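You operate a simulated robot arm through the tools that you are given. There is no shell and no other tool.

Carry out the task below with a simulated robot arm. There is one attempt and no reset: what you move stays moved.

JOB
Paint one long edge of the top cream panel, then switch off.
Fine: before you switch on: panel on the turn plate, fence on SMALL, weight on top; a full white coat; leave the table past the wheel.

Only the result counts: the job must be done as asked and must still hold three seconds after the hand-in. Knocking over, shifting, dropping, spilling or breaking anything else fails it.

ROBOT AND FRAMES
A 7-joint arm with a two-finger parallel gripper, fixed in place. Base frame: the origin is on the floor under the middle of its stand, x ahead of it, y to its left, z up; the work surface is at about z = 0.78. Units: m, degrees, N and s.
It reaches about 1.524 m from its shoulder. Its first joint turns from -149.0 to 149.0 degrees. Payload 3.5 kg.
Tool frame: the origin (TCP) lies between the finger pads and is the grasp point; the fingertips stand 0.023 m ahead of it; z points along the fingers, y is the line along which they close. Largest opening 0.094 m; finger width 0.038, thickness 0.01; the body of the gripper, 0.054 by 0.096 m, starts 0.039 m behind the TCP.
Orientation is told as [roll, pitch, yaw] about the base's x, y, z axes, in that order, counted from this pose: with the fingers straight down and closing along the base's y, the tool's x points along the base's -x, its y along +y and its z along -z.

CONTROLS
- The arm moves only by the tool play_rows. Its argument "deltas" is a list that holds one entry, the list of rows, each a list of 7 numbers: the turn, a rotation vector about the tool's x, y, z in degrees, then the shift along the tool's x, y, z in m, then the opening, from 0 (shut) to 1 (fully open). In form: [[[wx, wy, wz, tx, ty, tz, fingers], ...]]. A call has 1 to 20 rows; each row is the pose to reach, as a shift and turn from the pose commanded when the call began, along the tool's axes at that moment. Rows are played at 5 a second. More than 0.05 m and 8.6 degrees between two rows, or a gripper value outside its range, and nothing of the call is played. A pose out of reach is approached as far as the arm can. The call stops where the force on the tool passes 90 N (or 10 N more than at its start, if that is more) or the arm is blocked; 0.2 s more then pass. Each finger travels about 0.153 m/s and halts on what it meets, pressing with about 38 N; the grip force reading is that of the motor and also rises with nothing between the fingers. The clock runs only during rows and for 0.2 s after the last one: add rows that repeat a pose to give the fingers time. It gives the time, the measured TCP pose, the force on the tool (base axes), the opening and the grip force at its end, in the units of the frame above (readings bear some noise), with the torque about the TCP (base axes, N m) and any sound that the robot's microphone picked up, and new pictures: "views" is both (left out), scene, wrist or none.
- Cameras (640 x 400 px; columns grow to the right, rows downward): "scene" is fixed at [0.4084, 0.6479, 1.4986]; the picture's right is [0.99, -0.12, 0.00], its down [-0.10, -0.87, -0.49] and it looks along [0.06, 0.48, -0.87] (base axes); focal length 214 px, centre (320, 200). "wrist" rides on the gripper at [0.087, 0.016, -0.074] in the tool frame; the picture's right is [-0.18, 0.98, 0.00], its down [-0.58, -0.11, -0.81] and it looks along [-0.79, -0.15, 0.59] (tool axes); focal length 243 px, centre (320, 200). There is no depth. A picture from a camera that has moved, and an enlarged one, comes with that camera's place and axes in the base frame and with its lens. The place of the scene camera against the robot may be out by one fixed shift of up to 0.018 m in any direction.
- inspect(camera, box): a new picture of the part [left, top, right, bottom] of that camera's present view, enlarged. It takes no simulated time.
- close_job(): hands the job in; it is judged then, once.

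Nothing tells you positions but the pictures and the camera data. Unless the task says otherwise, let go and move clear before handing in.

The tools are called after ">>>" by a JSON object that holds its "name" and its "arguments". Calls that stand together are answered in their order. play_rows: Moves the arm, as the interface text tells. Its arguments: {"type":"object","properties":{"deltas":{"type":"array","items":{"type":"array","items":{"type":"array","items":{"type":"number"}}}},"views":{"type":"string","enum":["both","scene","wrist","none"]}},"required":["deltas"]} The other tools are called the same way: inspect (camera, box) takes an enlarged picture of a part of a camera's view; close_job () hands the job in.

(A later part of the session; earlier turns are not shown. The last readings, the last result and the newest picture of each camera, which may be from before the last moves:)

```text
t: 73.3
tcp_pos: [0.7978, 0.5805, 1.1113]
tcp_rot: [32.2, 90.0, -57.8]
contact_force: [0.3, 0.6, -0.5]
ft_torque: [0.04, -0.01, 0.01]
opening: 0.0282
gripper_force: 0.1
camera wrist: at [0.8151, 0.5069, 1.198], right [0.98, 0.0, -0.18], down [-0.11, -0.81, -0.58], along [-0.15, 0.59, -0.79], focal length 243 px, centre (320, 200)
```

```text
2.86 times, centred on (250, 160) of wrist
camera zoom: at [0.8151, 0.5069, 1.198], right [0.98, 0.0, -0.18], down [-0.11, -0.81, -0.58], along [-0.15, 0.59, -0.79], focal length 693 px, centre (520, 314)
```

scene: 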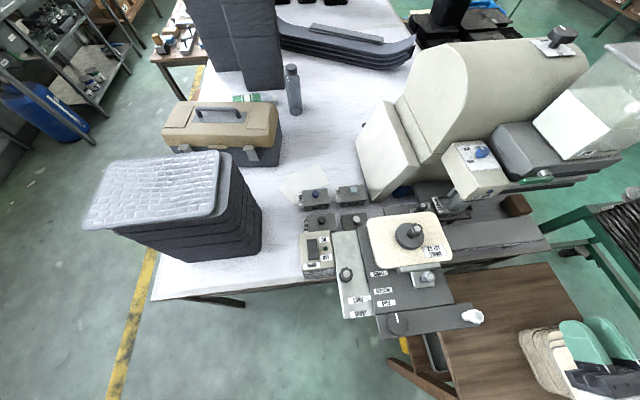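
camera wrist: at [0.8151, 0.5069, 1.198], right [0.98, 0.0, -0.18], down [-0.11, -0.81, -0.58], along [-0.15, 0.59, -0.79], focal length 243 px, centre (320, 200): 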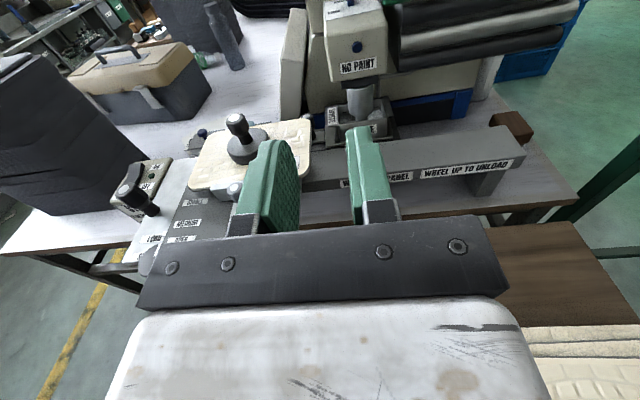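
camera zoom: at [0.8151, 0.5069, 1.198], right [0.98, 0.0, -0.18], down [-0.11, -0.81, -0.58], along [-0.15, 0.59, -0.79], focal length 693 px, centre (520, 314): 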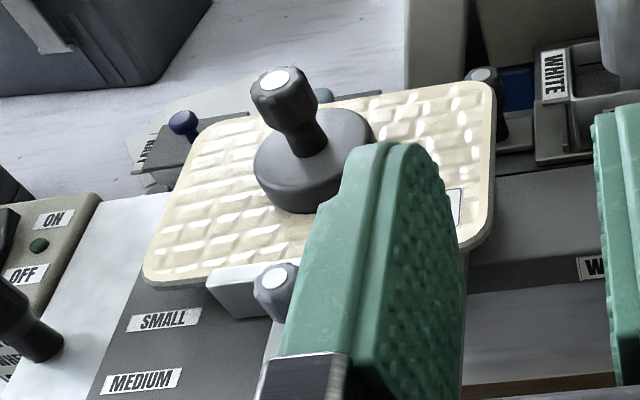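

I can see the fill line inside the trough's back wall and the fill pipe coming from the tank side. Now I'll move closer above the dial to check its setting and position.

>>> {"name": "play_rows", "arguments": {"deltas": [[[0, 0, 0, 0.03, 0.01, 0.02, 0.3], [0, 0, 0, 0.055, 0.02, 0.05, 0.3], [0, 0, 0, 0.069, 0.03, 0.09, 0.3], [0, 0, 0, 0.069, 0.04, 0.13, 0.3], [0, 0, 0, 0.069, 0.05, 0.17, 0.3], [0, 0, 0, 0.069, 0.056, 0.2, 0.3]]]}}

>>> {"name": "inspect", "arguments": {"camera": "wrist", "box": [220, 60, 440, 200]}}

```text
t: 74.7
tcp_pos: [0.8551, 0.7809, 1.1801]
tcp_rot: [78.9, 89.8, -11.1]
contact_force: [-0.6, 1.2, 0.2]
ft_torque: [0.03, 0.01, 0.01]
opening: 0.0283
gripper_force: 0.0
camera wrist: at [0.8713, 0.707, 1.267], right [0.98, 0.0, -0.18], down [-0.11, -0.81, -0.58], along [-0.15, 0.59, -0.79], focal length 243 px, centre (320, 200)
```

scene: 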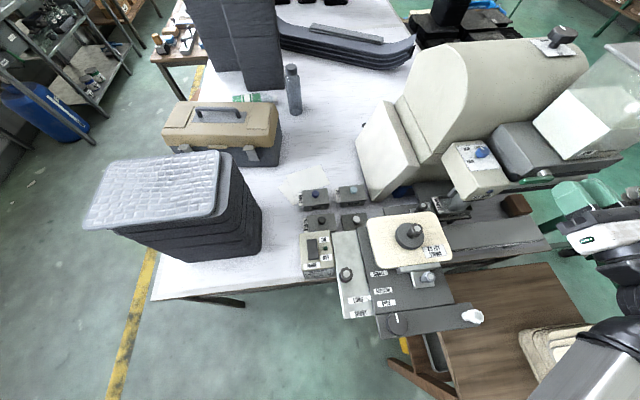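
wrist: 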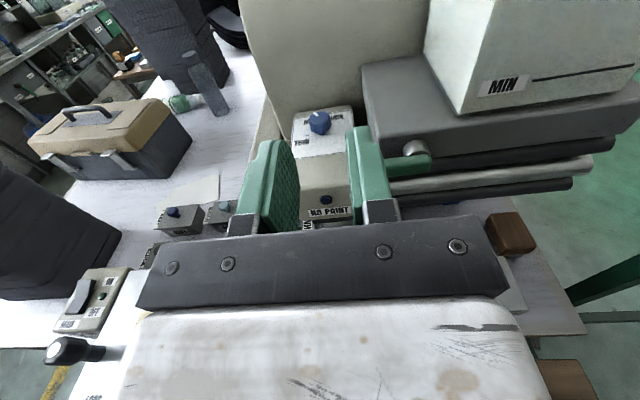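

```text
2.86 times, centred on (330, 130) of wrist
camera zoom: at [0.8713, 0.707, 1.267], right [0.98, 0.0, -0.18], down [-0.11, -0.81, -0.58], along [-0.15, 0.59, -0.79], focal length 693 px, centre (291, 400)
```

zoom: 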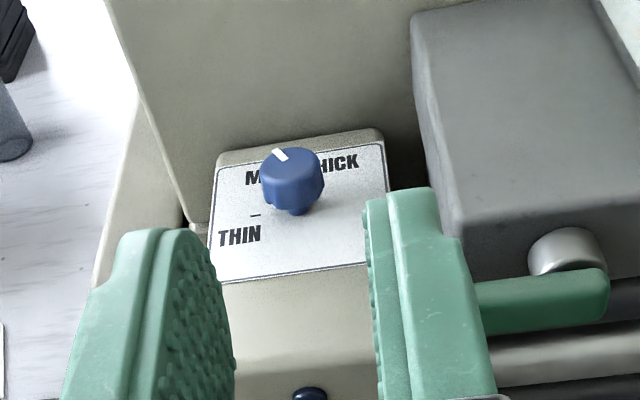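

The dial points at MID; THICK lies clockwise of it. By triangulation the knob is at (0.839, 0.962), z ≈ 1.07–1.09, with the casing about 5 cm behind it. I'll tilt the hand 45° down and stop just short of the knob to check alignment.

>>> {"name": "play_rows", "arguments": {"deltas": [[[0, -7.5, 0, 0.005, -0.003, 0.02, 0.45], [0, -15, 0, 0.005, -0.006, 0.04, 0.55], [0, -22.5, 0, 0.0, -0.009, 0.065, 0.55], [0, -30, 0, -0.008, -0.012, 0.09, 0.55], [0, -37.5, 0, -0.018, -0.0145, 0.112, 0.55], [0, -45, 0, -0.028, -0.0165, 0.131, 0.55], [0, -45, 0, -0.028, -0.0165, 0.131, 0.55]]]}}

>>> {"name": "inspect", "arguments": {"camera": "wrist", "box": [220, 60, 440, 230]}}

```text
t: 76.3
tcp_pos: [0.8389, 0.9111, 1.1511]
tcp_rot: [0.2, 44.8, -89.9]
contact_force: [0.0, -0.6, 0.9]
ft_torque: [0.04, -0.03, -0.01]
opening: 0.0516
gripper_force: 0.0
camera wrist: at [0.8548, 0.921, 1.2653], right [0.98, -0.13, -0.13], down [-0.11, -0.98, 0.16], along [-0.15, -0.14, -0.98], focal length 243 px, centre (320, 200)
```

scene: 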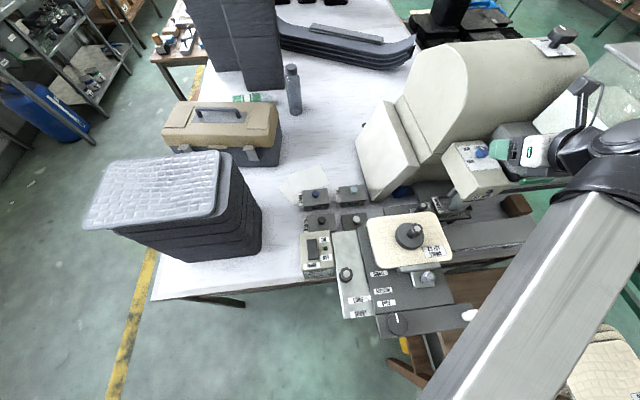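
wrist: 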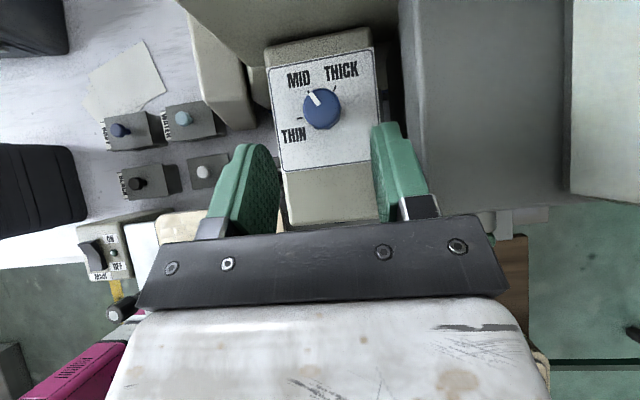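

```text
2.35 times, centred on (330, 145) of wrist
camera zoom: at [0.8548, 0.921, 1.2653], right [0.98, -0.13, -0.13], down [-0.11, -0.98, 0.16], along [-0.15, -0.14, -0.98], focal length 571 px, centre (296, 329)
```

zoom: 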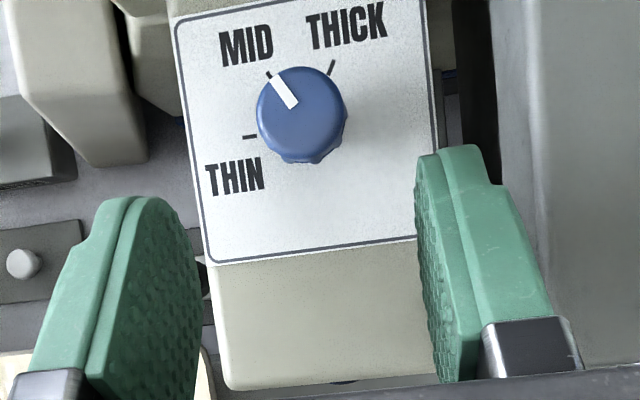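

Perfect view: the dial is at MID and THICK is about 60° clockwise. The gripper is aligned in x, so I'll advance along the finger direction to straddle the knob.

>>> {"name": "play_rows", "arguments": {"deltas": [[[0, 0, 0, 0, 0, 0.02, 0.5], [0, 0, 0, 0, 0, 0.04, 0.5], [0, 0, 0, 0, 0, 0.055, 0.5], [0, 0, 0, 0, 0, 0.064, 0.5], [0, 0, 0, 0, 0, 0.064, 0.5]]]}}

>>> {"name": "inspect", "arguments": {"camera": "wrist", "box": [220, 60, 440, 230]}}

```text
t: 77.5
tcp_pos: [0.8393, 0.9573, 1.1063]
tcp_rot: [0.2, 45.0, -89.7]
contact_force: [-0.7, 0.3, -0.8]
ft_torque: [-0.03, -0.03, 0.0]
opening: 0.0472
gripper_force: 0.0
camera wrist: at [0.8548, 0.9658, 1.2209], right [0.98, -0.13, -0.13], down [-0.11, -0.98, 0.16], along [-0.15, -0.14, -0.98], focal length 243 px, centre (320, 200)
```

scene: 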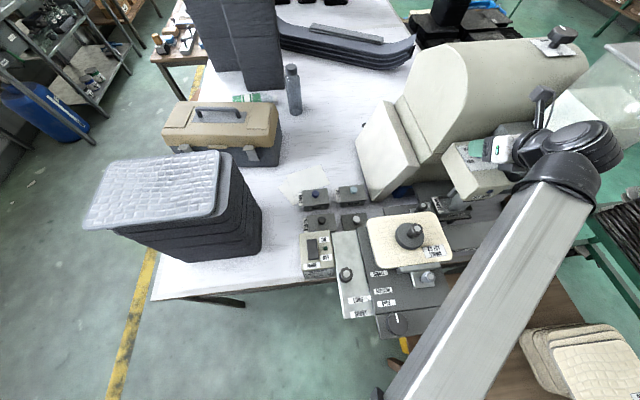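
wrist: 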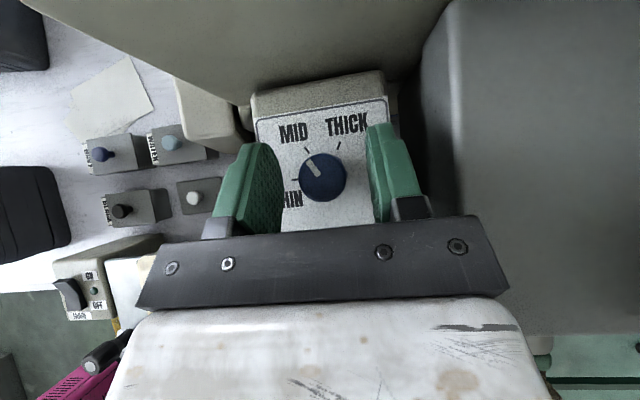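

```text
2.35 times, centred on (330, 145) of wrist
camera zoom: at [0.8548, 0.9658, 1.2209], right [0.98, -0.13, -0.13], down [-0.11, -0.98, 0.16], along [-0.15, -0.14, -0.98], focal length 571 px, centre (296, 329)
```

zoom: 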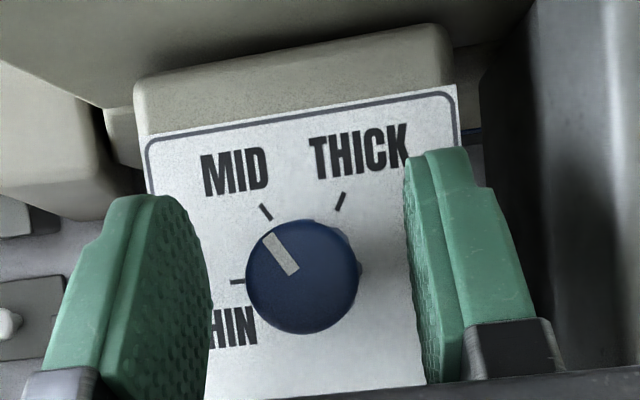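

The knob sits between the pads. I'll move in 3 mm more and close on it.

>>> {"name": "play_rows", "arguments": {"deltas": [[[0, 0, 0, 0, 0, 0.003, 0.5], [0, 0, 0, 0, 0, 0.003, 0.35], [0, 0, 0, 0, 0, 0.003, 0.2], [0, 0, 0, 0, 0, 0.003, 0.0], [0, 0, 0, 0, 0, 0.003, 0.0]]], "views": "wrist"}}

```text
t: 78.7
tcp_pos: [0.8389, 0.9587, 1.1045]
tcp_rot: [0.2, 45.0, -89.9]
contact_force: [-5.0, -0.8, -0.7]
ft_torque: [-0.04, 0.17, -0.01]
opening: 0.0253
gripper_force: 44.7
camera wrist: at [0.8541, 0.9686, 1.2187], right [0.98, -0.13, -0.13], down [-0.11, -0.98, 0.16], along [-0.15, -0.14, -0.98], focal length 243 px, centre (320, 200)
```

wrist: 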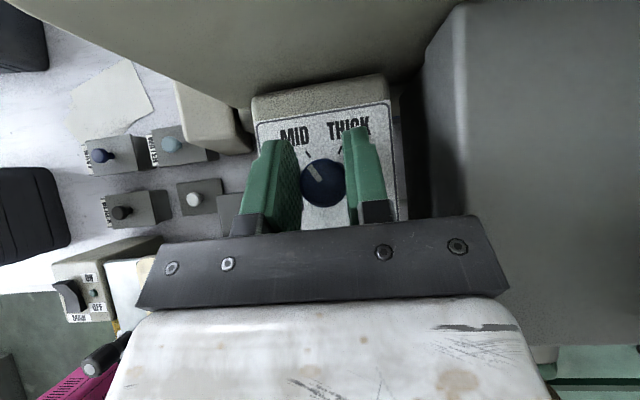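

The knob is gripped at 25 mm. I'll start turning clockwise about the vertical, first 15°, to see that it follows.

>>> {"name": "play_rows", "arguments": {"deltas": [[[-3, 0, 3, 0, -0.0001, 0, 0], [-7, 0, 7, 0, -0.0003, 0, 0], [-10.6, 0, 10.6, 0, -0.0005, 0, 0]]]}}

>>> {"name": "inspect", "arguments": {"camera": "wrist", "box": [220, 60, 440, 230]}}

```text
t: 79.5
tcp_pos: [0.8388, 0.9591, 1.1046]
tcp_rot: [0.3, 45.0, -104.9]
contact_force: [3.0, 5.5, -0.3]
ft_torque: [-0.77, 0.03, -0.01]
opening: 0.0253
gripper_force: 44.5
camera wrist: at [0.8559, 0.9641, 1.2187], right [0.92, -0.38, -0.13], down [-0.36, -0.92, 0.16], along [-0.18, -0.1, -0.98], focal length 243 px, centre (320, 200)
```

scene: 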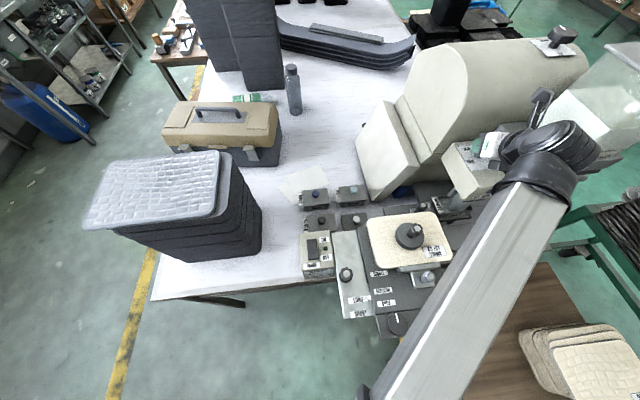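
wrist: 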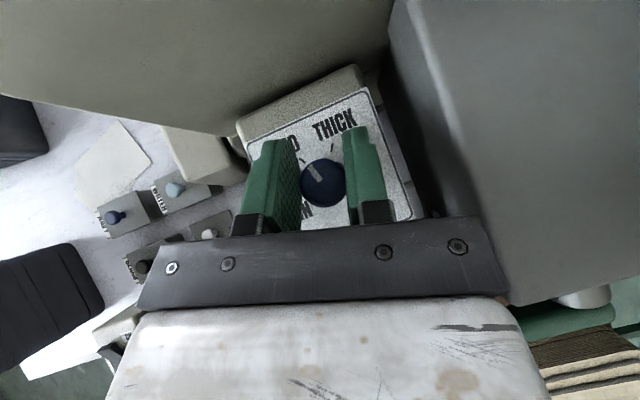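

```text
2.35 times, centred on (330, 145) of wrist
camera zoom: at [0.8559, 0.9641, 1.2187], right [0.92, -0.38, -0.13], down [-0.36, -0.92, 0.16], along [-0.18, -0.1, -0.98], focal length 571 px, centre (296, 329)
```

zoom: 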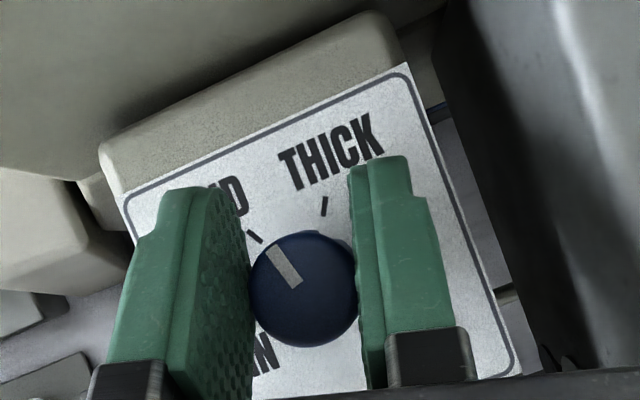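

The knob turns with the gripper. I'll continue about 40° toward THICK.

>>> {"name": "play_rows", "arguments": {"deltas": [[[-5.3, 0, 5.3, 0, -0.0002, 0, 0], [-10.6, 0, 10.6, 0, -0.0004, 0, 0], [-15.9, 0, 15.9, 0, -0.0006, 0.0002, 0], [-21.2, 0, 21.2, 0, -0.0008, 0.0003, 0], [-25, 0, 25, 0, -0.001, 0.0004, 0], [-28.3, 0, 28.3, 0, -0.001, 0.0005, 0]]]}}

>>> {"name": "inspect", "arguments": {"camera": "wrist", "box": [220, 60, 440, 230]}}

```text
t: 80.9
tcp_pos: [0.8399, 0.9582, 1.1038]
tcp_rot: [0.3, 45.1, -126.9]
contact_force: [15.5, 6.5, 3.2]
ft_torque: [-0.36, 0.06, 0.02]
opening: 0.0251
gripper_force: 44.7
out of reach, approached as far as the arm can: row 4, 5, 6
camera wrist: at [0.8564, 0.9568, 1.2187], right [0.71, -0.7, -0.13], down [-0.68, -0.72, 0.16], along [-0.2, -0.02, -0.98], focal length 243 px, centre (320, 200)
```

scene: 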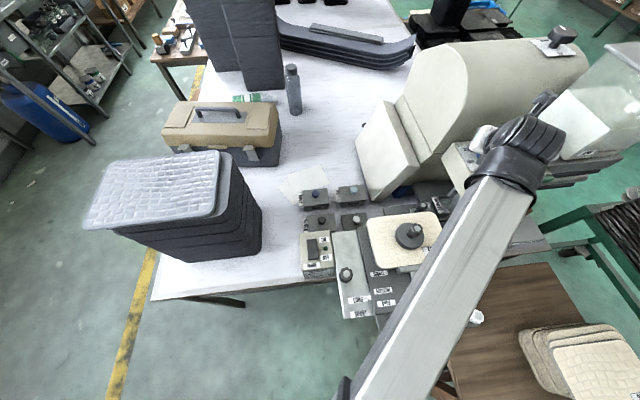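
wrist: 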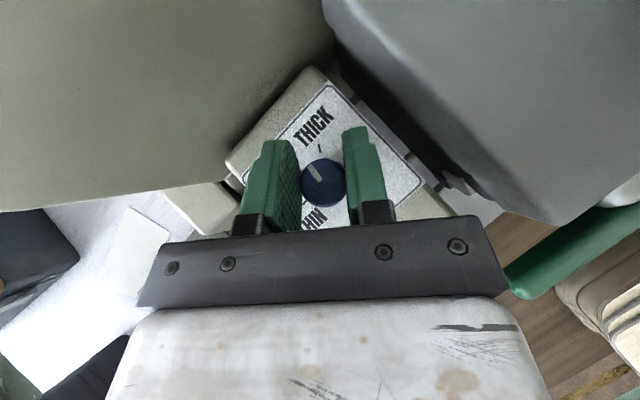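

```text
2.35 times, centred on (330, 145) of wrist
camera zoom: at [0.8564, 0.9568, 1.2187], right [0.71, -0.7, -0.13], down [-0.68, -0.72, 0.16], along [-0.2, -0.02, -0.98], focal length 571 px, centre (296, 329)
```

zoom: 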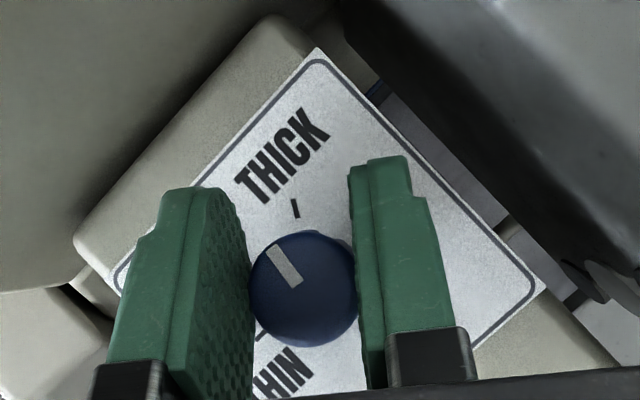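

It turned about 37° before a joint limit. I'll release the knob, swing back, and regrip for the remaining 21°.

>>> {"name": "play_rows", "arguments": {"deltas": [[[0, 0, 0, 0, 0, 0, 0.3], [0, 0, 0, 0, 0, 0, 0.45], [3.3, 0, -3.3, 0, 0, 0, 0.45], [8.6, 0, -8.6, 0, 0, 0, 0.45], [13.9, 0, -13.9, 0, 0, 0, 0.45], [19.2, 0, -19.2, 0, 0, 0, 0.45], [24.5, 0, -24.5, 0, 0.0008, 0, 0.45], [29.8, 0, -29.8, 0, 0.001, 0, 0.45], [29.8, 0, -29.8, 0, 0.001, 0, 0.45]]]}}

>>> {"name": "inspect", "arguments": {"camera": "wrist", "box": [220, 60, 440, 230]}}

```text
t: 82.9
tcp_pos: [0.8377, 0.9605, 1.1049]
tcp_rot: [0.2, 44.9, -84.6]
contact_force: [-0.2, 1.0, -0.3]
ft_torque: [-0.03, 0.03, 0.01]
opening: 0.0422
gripper_force: 0.1
camera wrist: at [0.8525, 0.9696, 1.2185], right [0.99, -0.04, -0.13], down [-0.02, -0.99, 0.16], along [-0.13, -0.16, -0.98], focal length 243 px, centre (320, 200)
```

scene: 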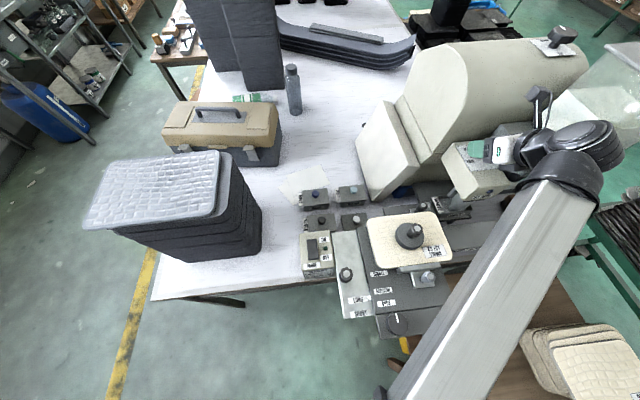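
wrist: 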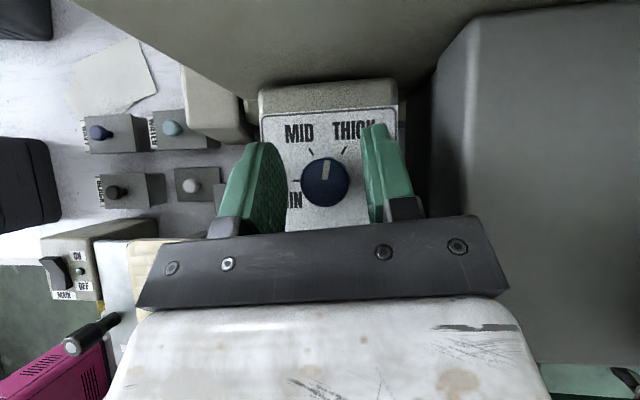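

```text
2.35 times, centred on (330, 145) of wrist
camera zoom: at [0.8525, 0.9696, 1.2185], right [0.99, -0.04, -0.13], down [-0.02, -0.99, 0.16], along [-0.13, -0.16, -0.98], focal length 571 px, centre (296, 329)
```

zoom: 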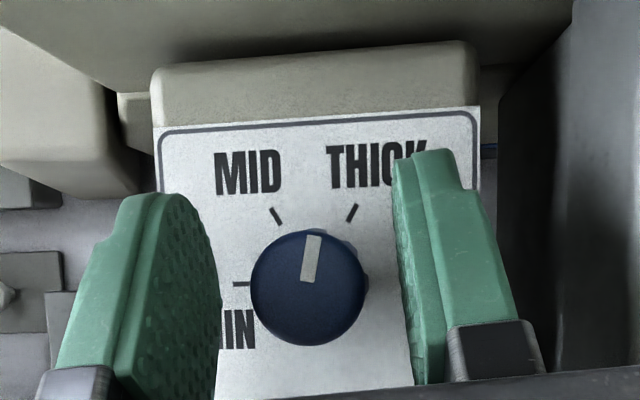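

The mark is now between MID and THICK. I'll regrip here and turn the remaining 21°.

>>> {"name": "play_rows", "arguments": {"deltas": [[[0, 0, 0, 0, 0, 0, 0.3], [0, 0, 0, 0, 0, 0, 0.0], [0, 0, 0, 0, 0, 0, 0.0], [0, 0, 0, 0, 0, 0, 0.0], [-4.9, 0, 4.9, 0, -0.0002, 0, 0], [-9.9, 0, 9.9, 0, -0.0004, 0, 0], [-14.8, 0, 14.8, 0, -0.0006, 0, 0], [-14.8, 0, 14.8, 0, -0.0006, 0, 0]]]}}

>>> {"name": "inspect", "arguments": {"camera": "wrist", "box": [220, 60, 440, 230]}}

```text
t: 84.7
tcp_pos: [0.8382, 0.9586, 1.1041]
tcp_rot: [0.3, 45.0, -105.8]
contact_force: [11.5, 0.6, 1.1]
ft_torque: [-0.03, -0.22, 0.23]
opening: 0.0253
gripper_force: 45.0
camera wrist: at [0.8558, 0.9632, 1.2184], right [0.91, -0.4, -0.13], down [-0.38, -0.91, 0.16], along [-0.18, -0.1, -0.98], focal length 243 px, centre (320, 200)
```

scene: 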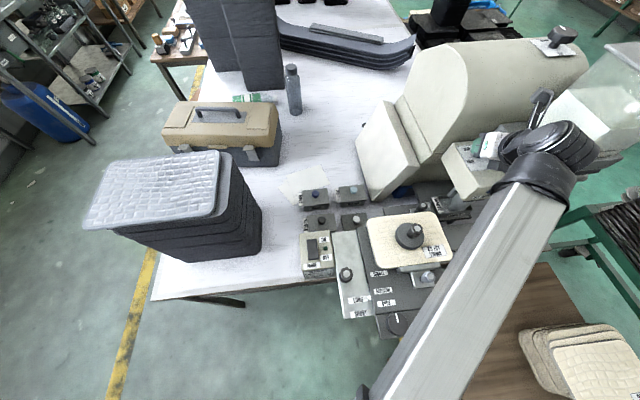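
wrist: 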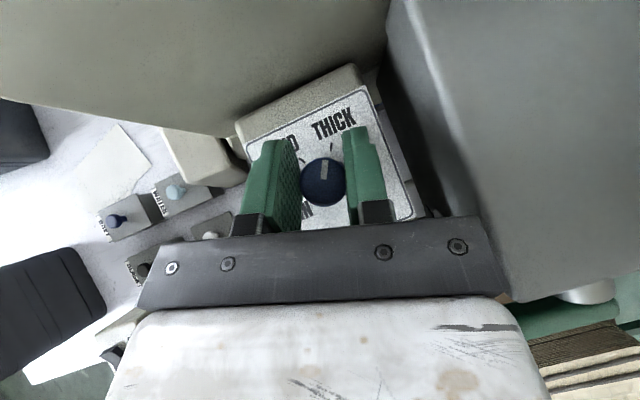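

```text
2.35 times, centred on (330, 145) of wrist
camera zoom: at [0.8558, 0.9632, 1.2184], right [0.91, -0.4, -0.13], down [-0.38, -0.91, 0.16], along [-0.18, -0.1, -0.98], focal length 571 px, centre (296, 329)
```

zoom: 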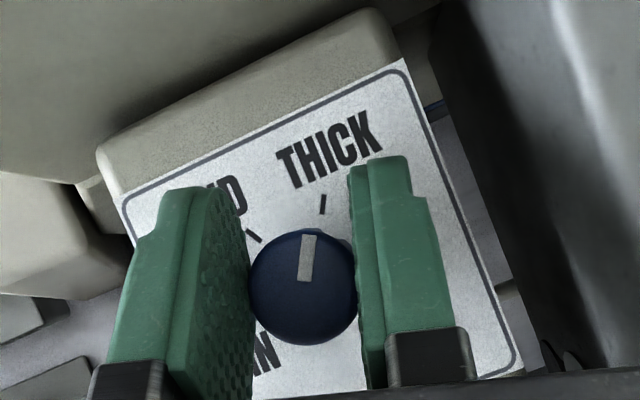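

By angles, the mark is now at THICK (58° in total). I'll release and back out, then check it from above.

>>> {"name": "play_rows", "arguments": {"deltas": [[[0, 0, 0, 0, 0, 0, 0.3], [0, 0, 0, 0, 0, 0, 0.45], [0, 0, 0, 0, 0, -0.02, 0.45], [0, 0, 0, 0, 0, -0.05, 0.45], [0, 0, 0, 0, 0, -0.08, 0.45], [5, 0, -5, 0, 0, -0.1, 0.45], [10, 0, -10, 0, 0, -0.11, 0.45]]]}}

>>> {"name": "inspect", "arguments": {"camera": "wrist", "box": [220, 20, 440, 190]}}

>>> {"name": "inspect", "arguments": {"camera": "scene", "box": [450, 135, 510, 173]}}

```text
t: 86.3
tcp_pos: [0.8149, 0.8837, 1.181]
tcp_rot: [0.3, 45.0, -91.4]
contact_force: [0.6, 0.0, -0.7]
ft_torque: [0.01, 0.02, 0.01]
opening: 0.0422
gripper_force: 0.0
camera wrist: at [0.8315, 0.8929, 1.2954], right [0.98, -0.16, -0.13], down [-0.14, -0.98, 0.16], along [-0.15, -0.14, -0.98], focal length 243 px, centre (320, 200)
```

scene: 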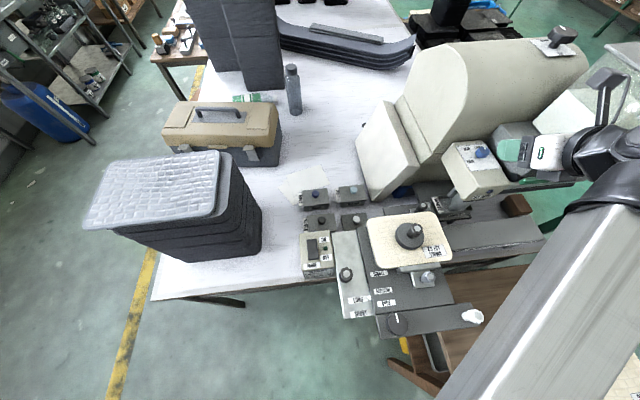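
wrist: 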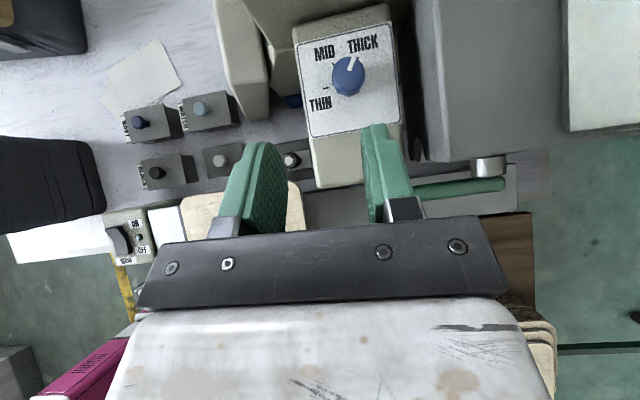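

```text
2.35 times, centred on (330, 105) of wrist
camera zoom: at [0.8315, 0.8929, 1.2954], right [0.98, -0.16, -0.13], down [-0.14, -0.98, 0.16], along [-0.15, -0.14, -0.98], focal length 571 px, centre (296, 424)
```

zoom: 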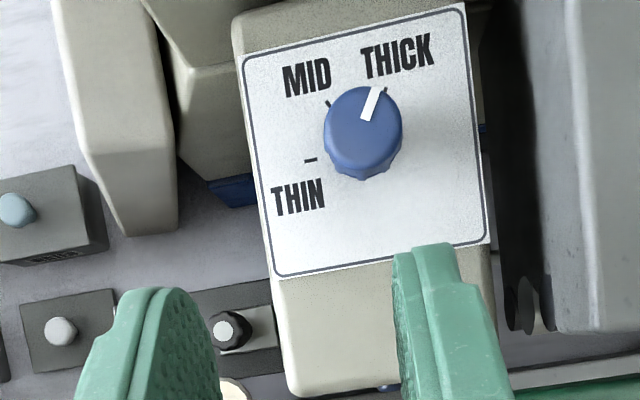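

```text
10.53 times, centred on (480, 154) of scene
camera zoom: at [0.4084, 0.6479, 1.4986], right [0.99, -0.12, 0.0], down [-0.1, -0.87, -0.49], along [0.06, 0.48, -0.87], focal length 2258 px, centre (-1364, 684)
```

zoom: 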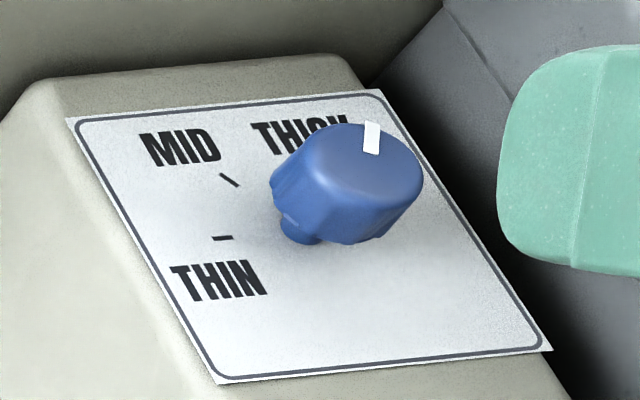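

The dial now points at THICK. Next is the valve lever, which spans x ≈ 0.875–0.940 at y ≈ 0.860, z ≈ 1.10, with its hub at x ≈ 0.929 and its axis along y. I'll back off, level the hand, and roll it so the fingers can fork the lever from above and below.

>>> {"name": "play_rows", "arguments": {"deltas": [[[0, 7.5, 0, -0.023, 0.007, -0.016, 0.45], [0, 15, 0, -0.046, 0.015, -0.032, 0.5], [0, 22.5, 0, -0.069, 0.022, -0.048, 0.6], [0, 30, 0, -0.092, 0.03, -0.064, 0.65], [0, 37.5, 0, -0.115, 0.037, -0.08, 0.68], [0, 45, 0, -0.138, 0.045, -0.094, 0.68]]], "views": "wrist"}}

>>> {"name": "inspect", "arguments": {"camera": "wrist", "box": [300, 60, 500, 185]}}

```text
t: 87.7
tcp_pos: [0.8544, 0.7193, 1.1505]
tcp_rot: [113.9, 89.7, 22.4]
contact_force: [0.8, 0.6, 0.2]
ft_torque: [0.02, -0.01, 0.0]
opening: 0.0637
gripper_force: 0.0
camera wrist: at [0.8685, 0.6437, 1.2362], right [0.98, -0.03, -0.18], down [-0.13, -0.8, -0.58], along [-0.13, 0.6, -0.79], focal length 243 px, centre (320, 200)
```

wrist: 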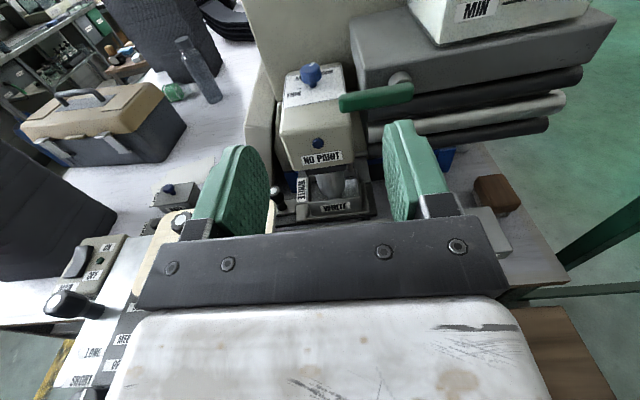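

```text
3.20 times, centred on (400, 122) of wrist
camera zoom: at [0.8685, 0.6437, 1.2362], right [0.98, -0.03, -0.18], down [-0.13, -0.8, -0.58], along [-0.13, 0.6, -0.79], focal length 776 px, centre (64, 448)
```

zoom: 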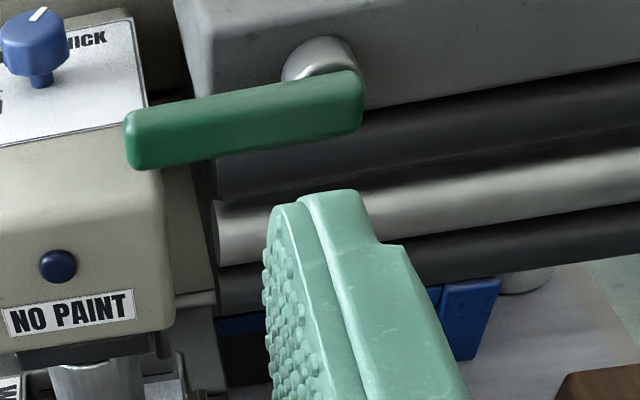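

The lever and its hub show clearly, and the dial reads THICK. I'll roll the hand so the fingers open vertically and stop in front of the lever.

>>> {"name": "play_rows", "arguments": {"deltas": [[[0, 0, -8, -0.005, 0.003, 0.005, 0.68], [0.2, 0, -16, -0.01, 0.006, 0.009, 0.68], [0.4, 0, -24, -0.015, 0.01, 0.014, 0.68], [0.6, 0, -32, -0.02, 0.013, 0.018, 0.68], [0.8, 0, -40, -0.025, 0.016, 0.023, 0.68], [1, 0, -48, -0.03, 0.02, 0.028, 0.68], [1.2, 0, -56, -0.035, 0.023, 0.032, 0.68], [1.4, 0, -64, -0.04, 0.026, 0.037, 0.68], [1.4, 0, -72, -0.045, 0.03, 0.042, 0.68], [1.4, 0, -80, -0.05, 0.033, 0.047, 0.68], [1.4, 0, -86, -0.0525, 0.0356, 0.0507, 0.68], [1.4, 0, -90, -0.0525, 0.0356, 0.0507, 0.68]]]}}

>>> {"name": "inspect", "arguments": {"camera": "wrist", "box": [220, 60, 440, 200]}}

```text
t: 90.3
tcp_pos: [0.8944, 0.7683, 1.0995]
tcp_rot: [89.1, -0.3, -0.7]
contact_force: [0.8, 0.0, -1.0]
ft_torque: [-0.01, 0.0, -0.02]
opening: 0.0638
gripper_force: 0.0
camera wrist: at [0.8055, 0.6969, 1.1164], right [0.18, 0.01, 0.98], down [0.57, -0.82, -0.09], along [0.8, 0.58, -0.15], focal length 243 px, centre (320, 200)
```

scene: 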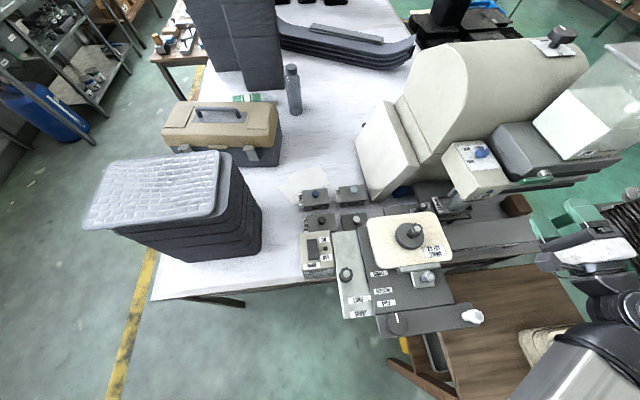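
wrist: 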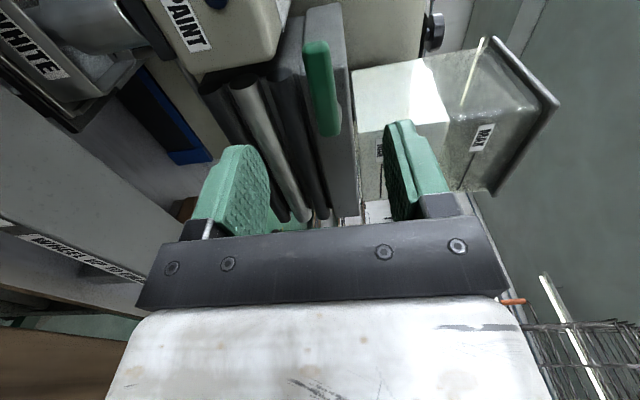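

```text
2.86 times, centred on (330, 130) of wrist
camera zoom: at [0.8055, 0.6969, 1.1164], right [0.18, 0.01, 0.98], down [0.57, -0.82, -0.09], along [0.8, 0.58, -0.15], focal length 693 px, centre (291, 400)
```

zoom: 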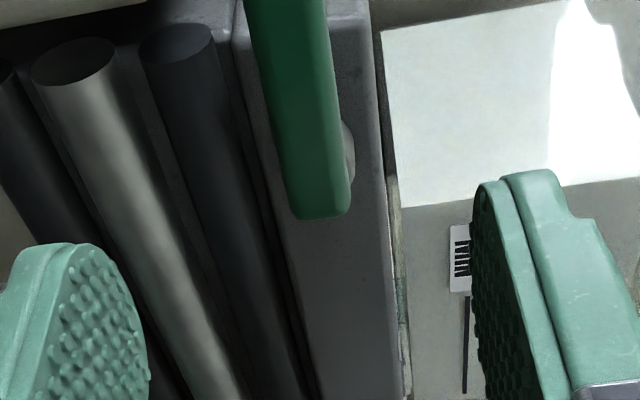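

The lever is centred vertically at z ≈ 1.099 between the open fingers. I'll move forward so the fingers straddle it.

>>> {"name": "play_rows", "arguments": {"deltas": [[[0, 0, 0, 0, 0, 0.03, 0.68], [0, 0, 0, 0, 0, 0.055, 0.68], [0, 0, 0, 0, 0, 0.073, 0.68], [0, 0, 0, 0, 0, 0.073, 0.68]]]}}

>>> {"name": "inspect", "arguments": {"camera": "wrist", "box": [220, 60, 440, 230]}}

>>> {"name": "inspect", "arguments": {"camera": "scene", "box": [425, 165, 545, 240]}}

```text
t: 91.3
tcp_pos: [0.8928, 0.8429, 1.0987]
tcp_rot: [89.1, -0.1, -0.8]
contact_force: [0.1, 0.1, -0.1]
ft_torque: [-0.01, -0.03, 0.0]
opening: 0.0638
gripper_force: 0.1
camera wrist: at [0.8058, 0.7702, 1.1151], right [0.18, 0.01, 0.98], down [0.57, -0.82, -0.09], along [0.8, 0.58, -0.16], focal length 243 px, centre (320, 200)
```

scene: 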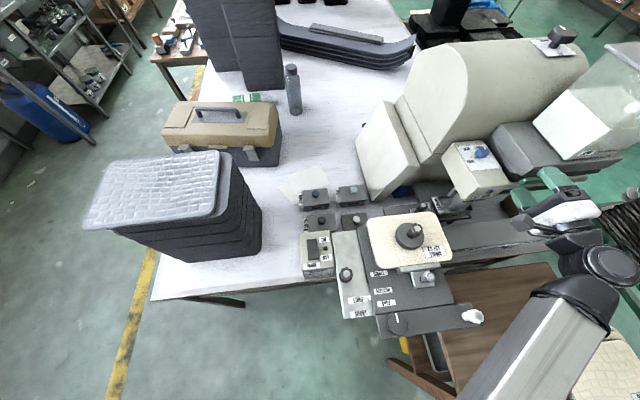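
wrist: 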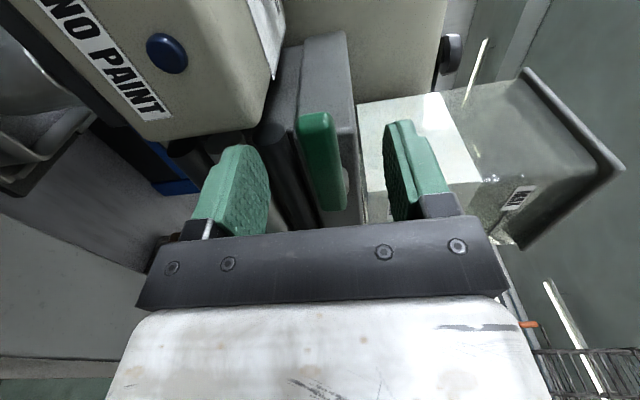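

```text
2.35 times, centred on (330, 145) of wrist
camera zoom: at [0.8058, 0.7702, 1.1151], right [0.18, 0.01, 0.98], down [0.57, -0.82, -0.09], along [0.8, 0.58, -0.16], focal length 571 px, centre (296, 329)
```

zoom: 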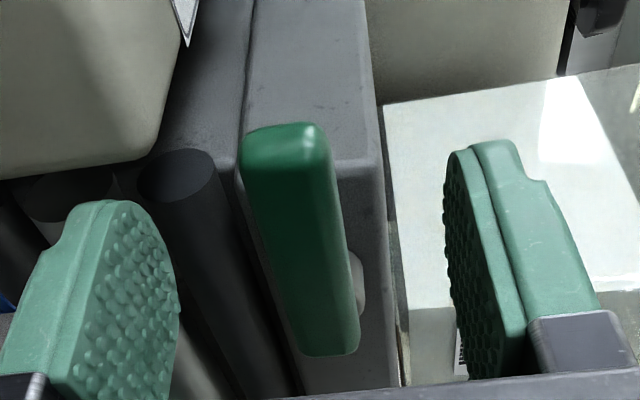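

```text
5.33 times, centred on (485, 202) of scene
camera zoom: at [0.4084, 0.6479, 1.4986], right [0.99, -0.12, 0.0], down [-0.1, -0.87, -0.49], along [0.06, 0.48, -0.87], focal length 1144 px, centre (-560, 187)
```

zoom: 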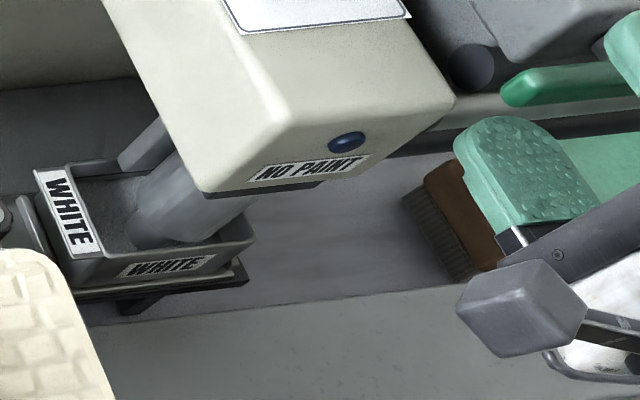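

The fingers straddle the lever and the trough is visible in the scene view. I'll press down gently, taking up the slack plus a few millimetres, and look at what happens.

>>> {"name": "play_rows", "arguments": {"deltas": [[[0, 0, 0, 0, -0.015, 0, 0.68], [0, 0, 0, 0, -0.023, 0, 0.68], [0, 0, 0, 0, -0.028, 0, 0.68]]]}}

>>> {"name": "inspect", "arguments": {"camera": "wrist", "box": [220, 60, 440, 230]}}

>>> {"name": "inspect", "arguments": {"camera": "scene", "box": [425, 165, 545, 240]}}

```text
t: 92.1
tcp_pos: [0.8936, 0.8413, 1.0691]
tcp_rot: [89.2, -0.2, -0.7]
contact_force: [-0.5, -0.8, 0.3]
ft_torque: [-0.04, -0.05, 0.03]
opening: 0.0641
gripper_force: 1.0
camera wrist: at [0.8061, 0.7688, 1.0865], right [0.18, 0.01, 0.98], down [0.57, -0.82, -0.09], along [0.8, 0.58, -0.15], focal length 243 px, centre (320, 200)
```

scene: 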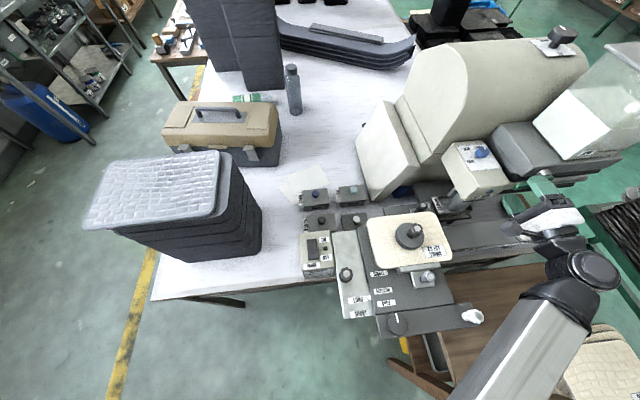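
wrist: 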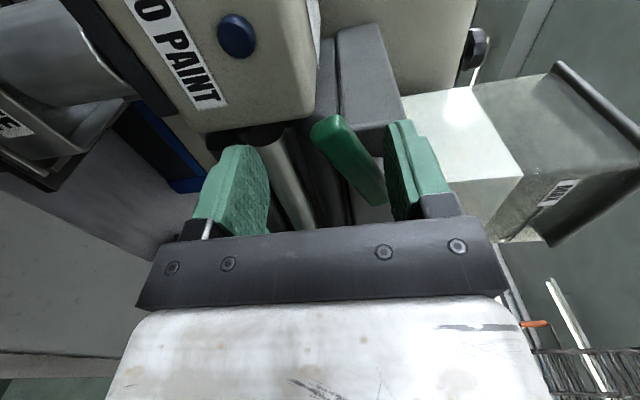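

```text
2.35 times, centred on (330, 145) of wrist
camera zoom: at [0.8061, 0.7688, 1.0865], right [0.18, 0.01, 0.98], down [0.57, -0.82, -0.09], along [0.8, 0.58, -0.15], focal length 571 px, centre (296, 329)
```

zoom: 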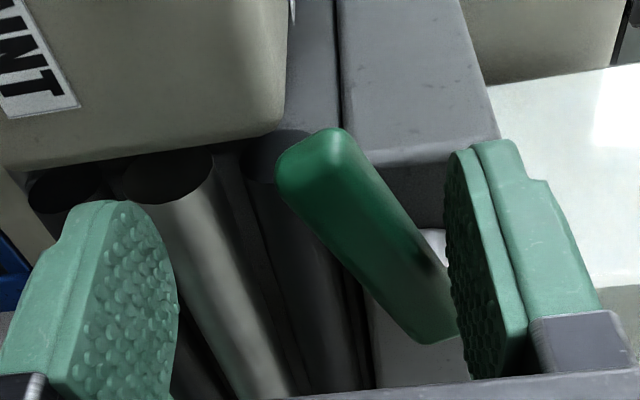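

```text
5.33 times, centred on (485, 202) of scene
camera zoom: at [0.4084, 0.6479, 1.4986], right [0.99, -0.12, 0.0], down [-0.1, -0.87, -0.49], along [0.06, 0.48, -0.87], focal length 1144 px, centre (-560, 187)
```

zoom: 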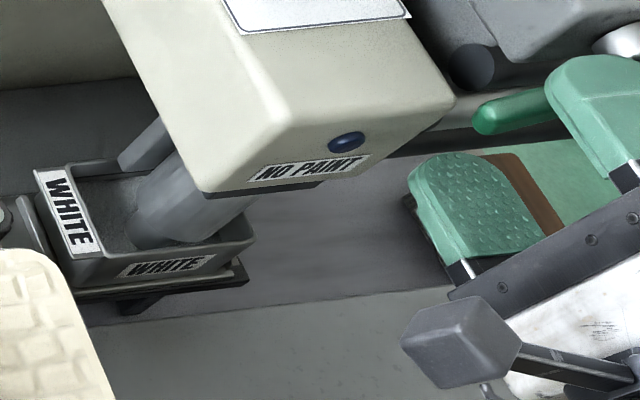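

The lever swings down easily. I'll look into the trough for any paint.

>>> {"name": "inspect", "arguments": {"camera": "scene", "box": [425, 190, 475, 221]}}

>>> {"name": "play_rows", "arguments": {"deltas": [[[0, 0, 0, 0, -0.006, 0, 0.68], [0, 0, 0, 0, -0.012, 0, 0.68]]]}}

>>> {"name": "inspect", "arguments": {"camera": "scene", "box": [425, 190, 475, 221]}}

>>> {"name": "inspect", "arguments": {"camera": "wrist", "box": [220, 60, 440, 230]}}

```text
12.80 times, centred on (450, 206) of scene
camera zoom: at [0.4084, 0.6479, 1.4986], right [0.99, -0.12, 0.0], down [-0.1, -0.87, -0.49], along [0.06, 0.48, -0.87], focal length 2745 px, centre (-1344, 130)
```

zoom: 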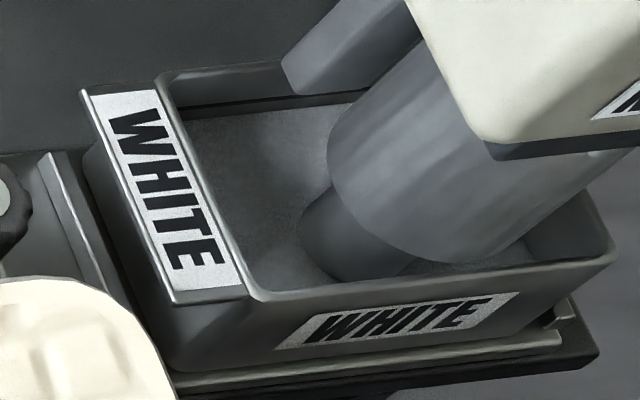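

```text
t: 92.7
tcp_pos: [0.8936, 0.841, 1.0582]
tcp_rot: [89.1, -0.2, -0.8]
contact_force: [0.3, -0.5, -0.3]
ft_torque: [0.02, -0.01, 0.01]
opening: 0.0638
gripper_force: 0.1
camera wrist: at [0.8064, 0.7686, 1.075], right [0.18, 0.01, 0.98], down [0.57, -0.82, -0.09], along [0.8, 0.58, -0.16], focal length 243 px, centre (320, 200)
```

scene: 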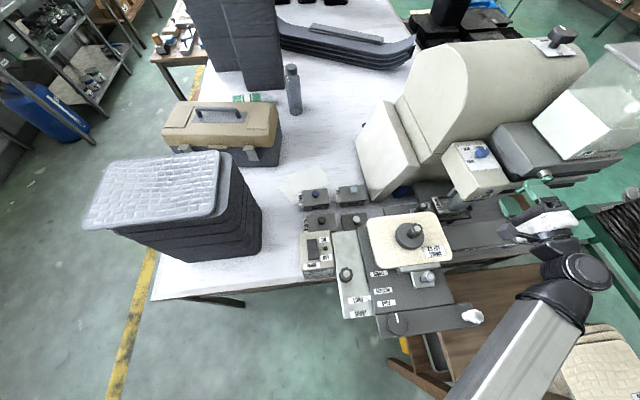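
wrist: 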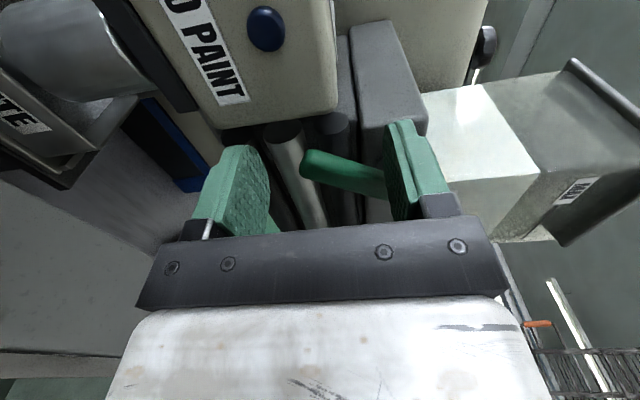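

```text
12.80 times, centred on (450, 206) of scene
camera zoom: at [0.4084, 0.6479, 1.4986], right [0.99, -0.12, 0.0], down [-0.1, -0.87, -0.49], along [0.06, 0.48, -0.87], focal length 2745 px, centre (-1344, 130)
```

zoom: 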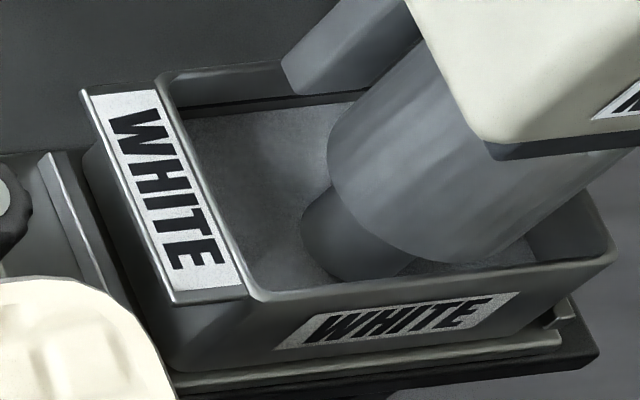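

```text
2.35 times, centred on (330, 145) of wrist
camera zoom: at [0.8064, 0.7686, 1.075], right [0.18, 0.01, 0.98], down [0.57, -0.82, -0.09], along [0.8, 0.58, -0.16], focal length 571 px, centre (296, 329)
```

zoom: 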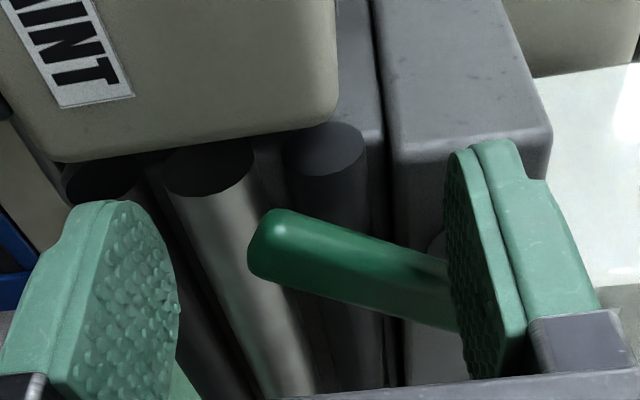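

The lever is now about 75° down. I'll wait a moment and look at the trough again.

>>> {"name": "play_rows", "arguments": {"deltas": [[[0, 0, 0, 0, -0.003, 0, 0.68], [0, 0, 0, 0, -0.006, 0, 0.68]]]}}

>>> {"name": "inspect", "arguments": {"camera": "scene", "box": [425, 190, 475, 221]}}

>>> {"name": "inspect", "arguments": {"camera": "wrist", "box": [220, 60, 440, 230]}}

```text
t: 93.3
tcp_pos: [0.8943, 0.8395, 1.0516]
tcp_rot: [89.1, -0.2, -0.8]
contact_force: [-0.1, -0.2, 0.1]
ft_torque: [0.03, 0.01, -0.03]
opening: 0.064
gripper_force: 0.0
camera wrist: at [0.8066, 0.7683, 1.0681], right [0.18, 0.01, 0.98], down [0.57, -0.82, -0.09], along [0.8, 0.58, -0.16], focal length 243 px, centre (320, 200)
```

scene: 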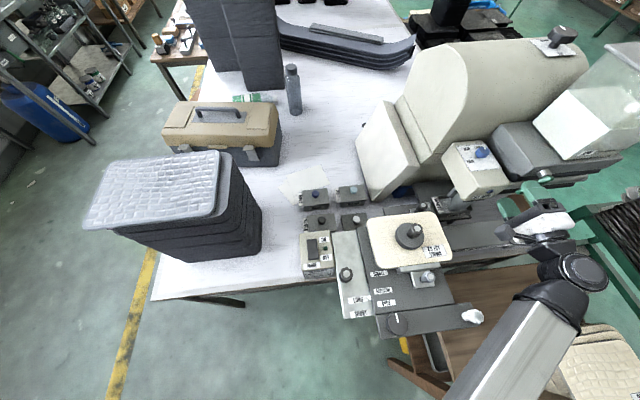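
wrist: 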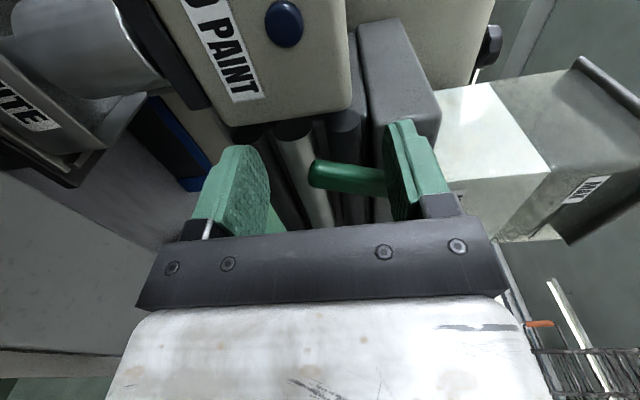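

```text
12.80 times, centred on (450, 206) of scene
camera zoom: at [0.4084, 0.6479, 1.4986], right [0.99, -0.12, 0.0], down [-0.1, -0.87, -0.49], along [0.06, 0.48, -0.87], focal length 2745 px, centre (-1344, 130)
```

zoom: 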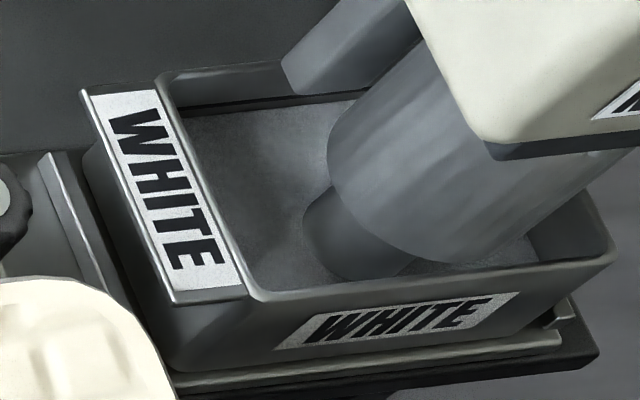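

```text
2.35 times, centred on (330, 145) of wrist
camera zoom: at [0.8066, 0.7683, 1.0681], right [0.18, 0.01, 0.98], down [0.57, -0.82, -0.09], along [0.8, 0.58, -0.16], focal length 571 px, centre (296, 329)
```

zoom: 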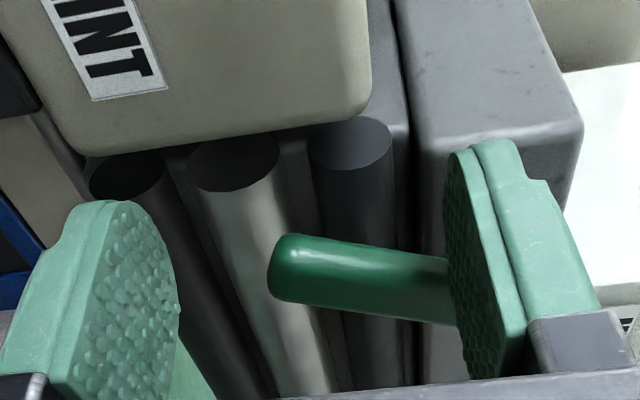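

I'll look at the trough at higher zoom to see whether the level is changing.

>>> {"name": "inspect", "arguments": {"camera": "scene", "box": [434, 194, 466, 214]}}

>>> {"name": "play_rows", "arguments": {"deltas": [[[0, 0, 0, 0, 0, 0, 0.68], [0, 0, 0, 0, 0, 0, 0.68], [0, 0, 0, 0, 0, 0, 0.68]]], "views": "none"}}

>>> {"name": "inspect", "arguments": {"camera": "scene", "box": [434, 194, 466, 214]}}

```text
16.00 times, centred on (450, 204) of scene
camera zoom: at [0.4084, 0.6479, 1.4986], right [0.99, -0.12, 0.0], down [-0.1, -0.87, -0.49], along [0.06, 0.48, -0.87], focal length 3432 px, centre (-1760, 136)
```

zoom: 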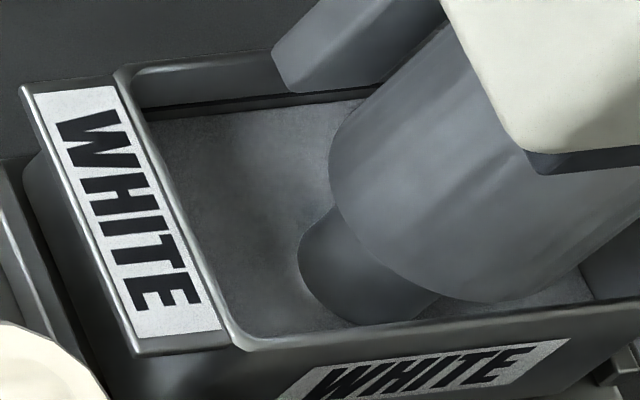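

```text
t: 94.1
tcp_pos: [0.8949, 0.841, 1.0513]
tcp_rot: [89.0, -0.2, -0.7]
contact_force: [-0.5, 0.4, 0.1]
ft_torque: [0.01, -0.03, 0.0]
opening: 0.064
gripper_force: 0.0
```

```text
16.00 times, centred on (450, 204) of scene
camera zoom: at [0.4084, 0.6479, 1.4986], right [0.99, -0.12, 0.0], down [-0.1, -0.87, -0.49], along [0.06, 0.48, -0.87], focal length 3432 px, centre (-1760, 136)
```

zoom: 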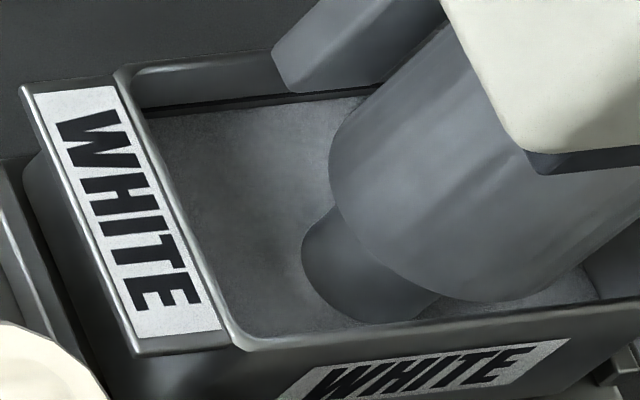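

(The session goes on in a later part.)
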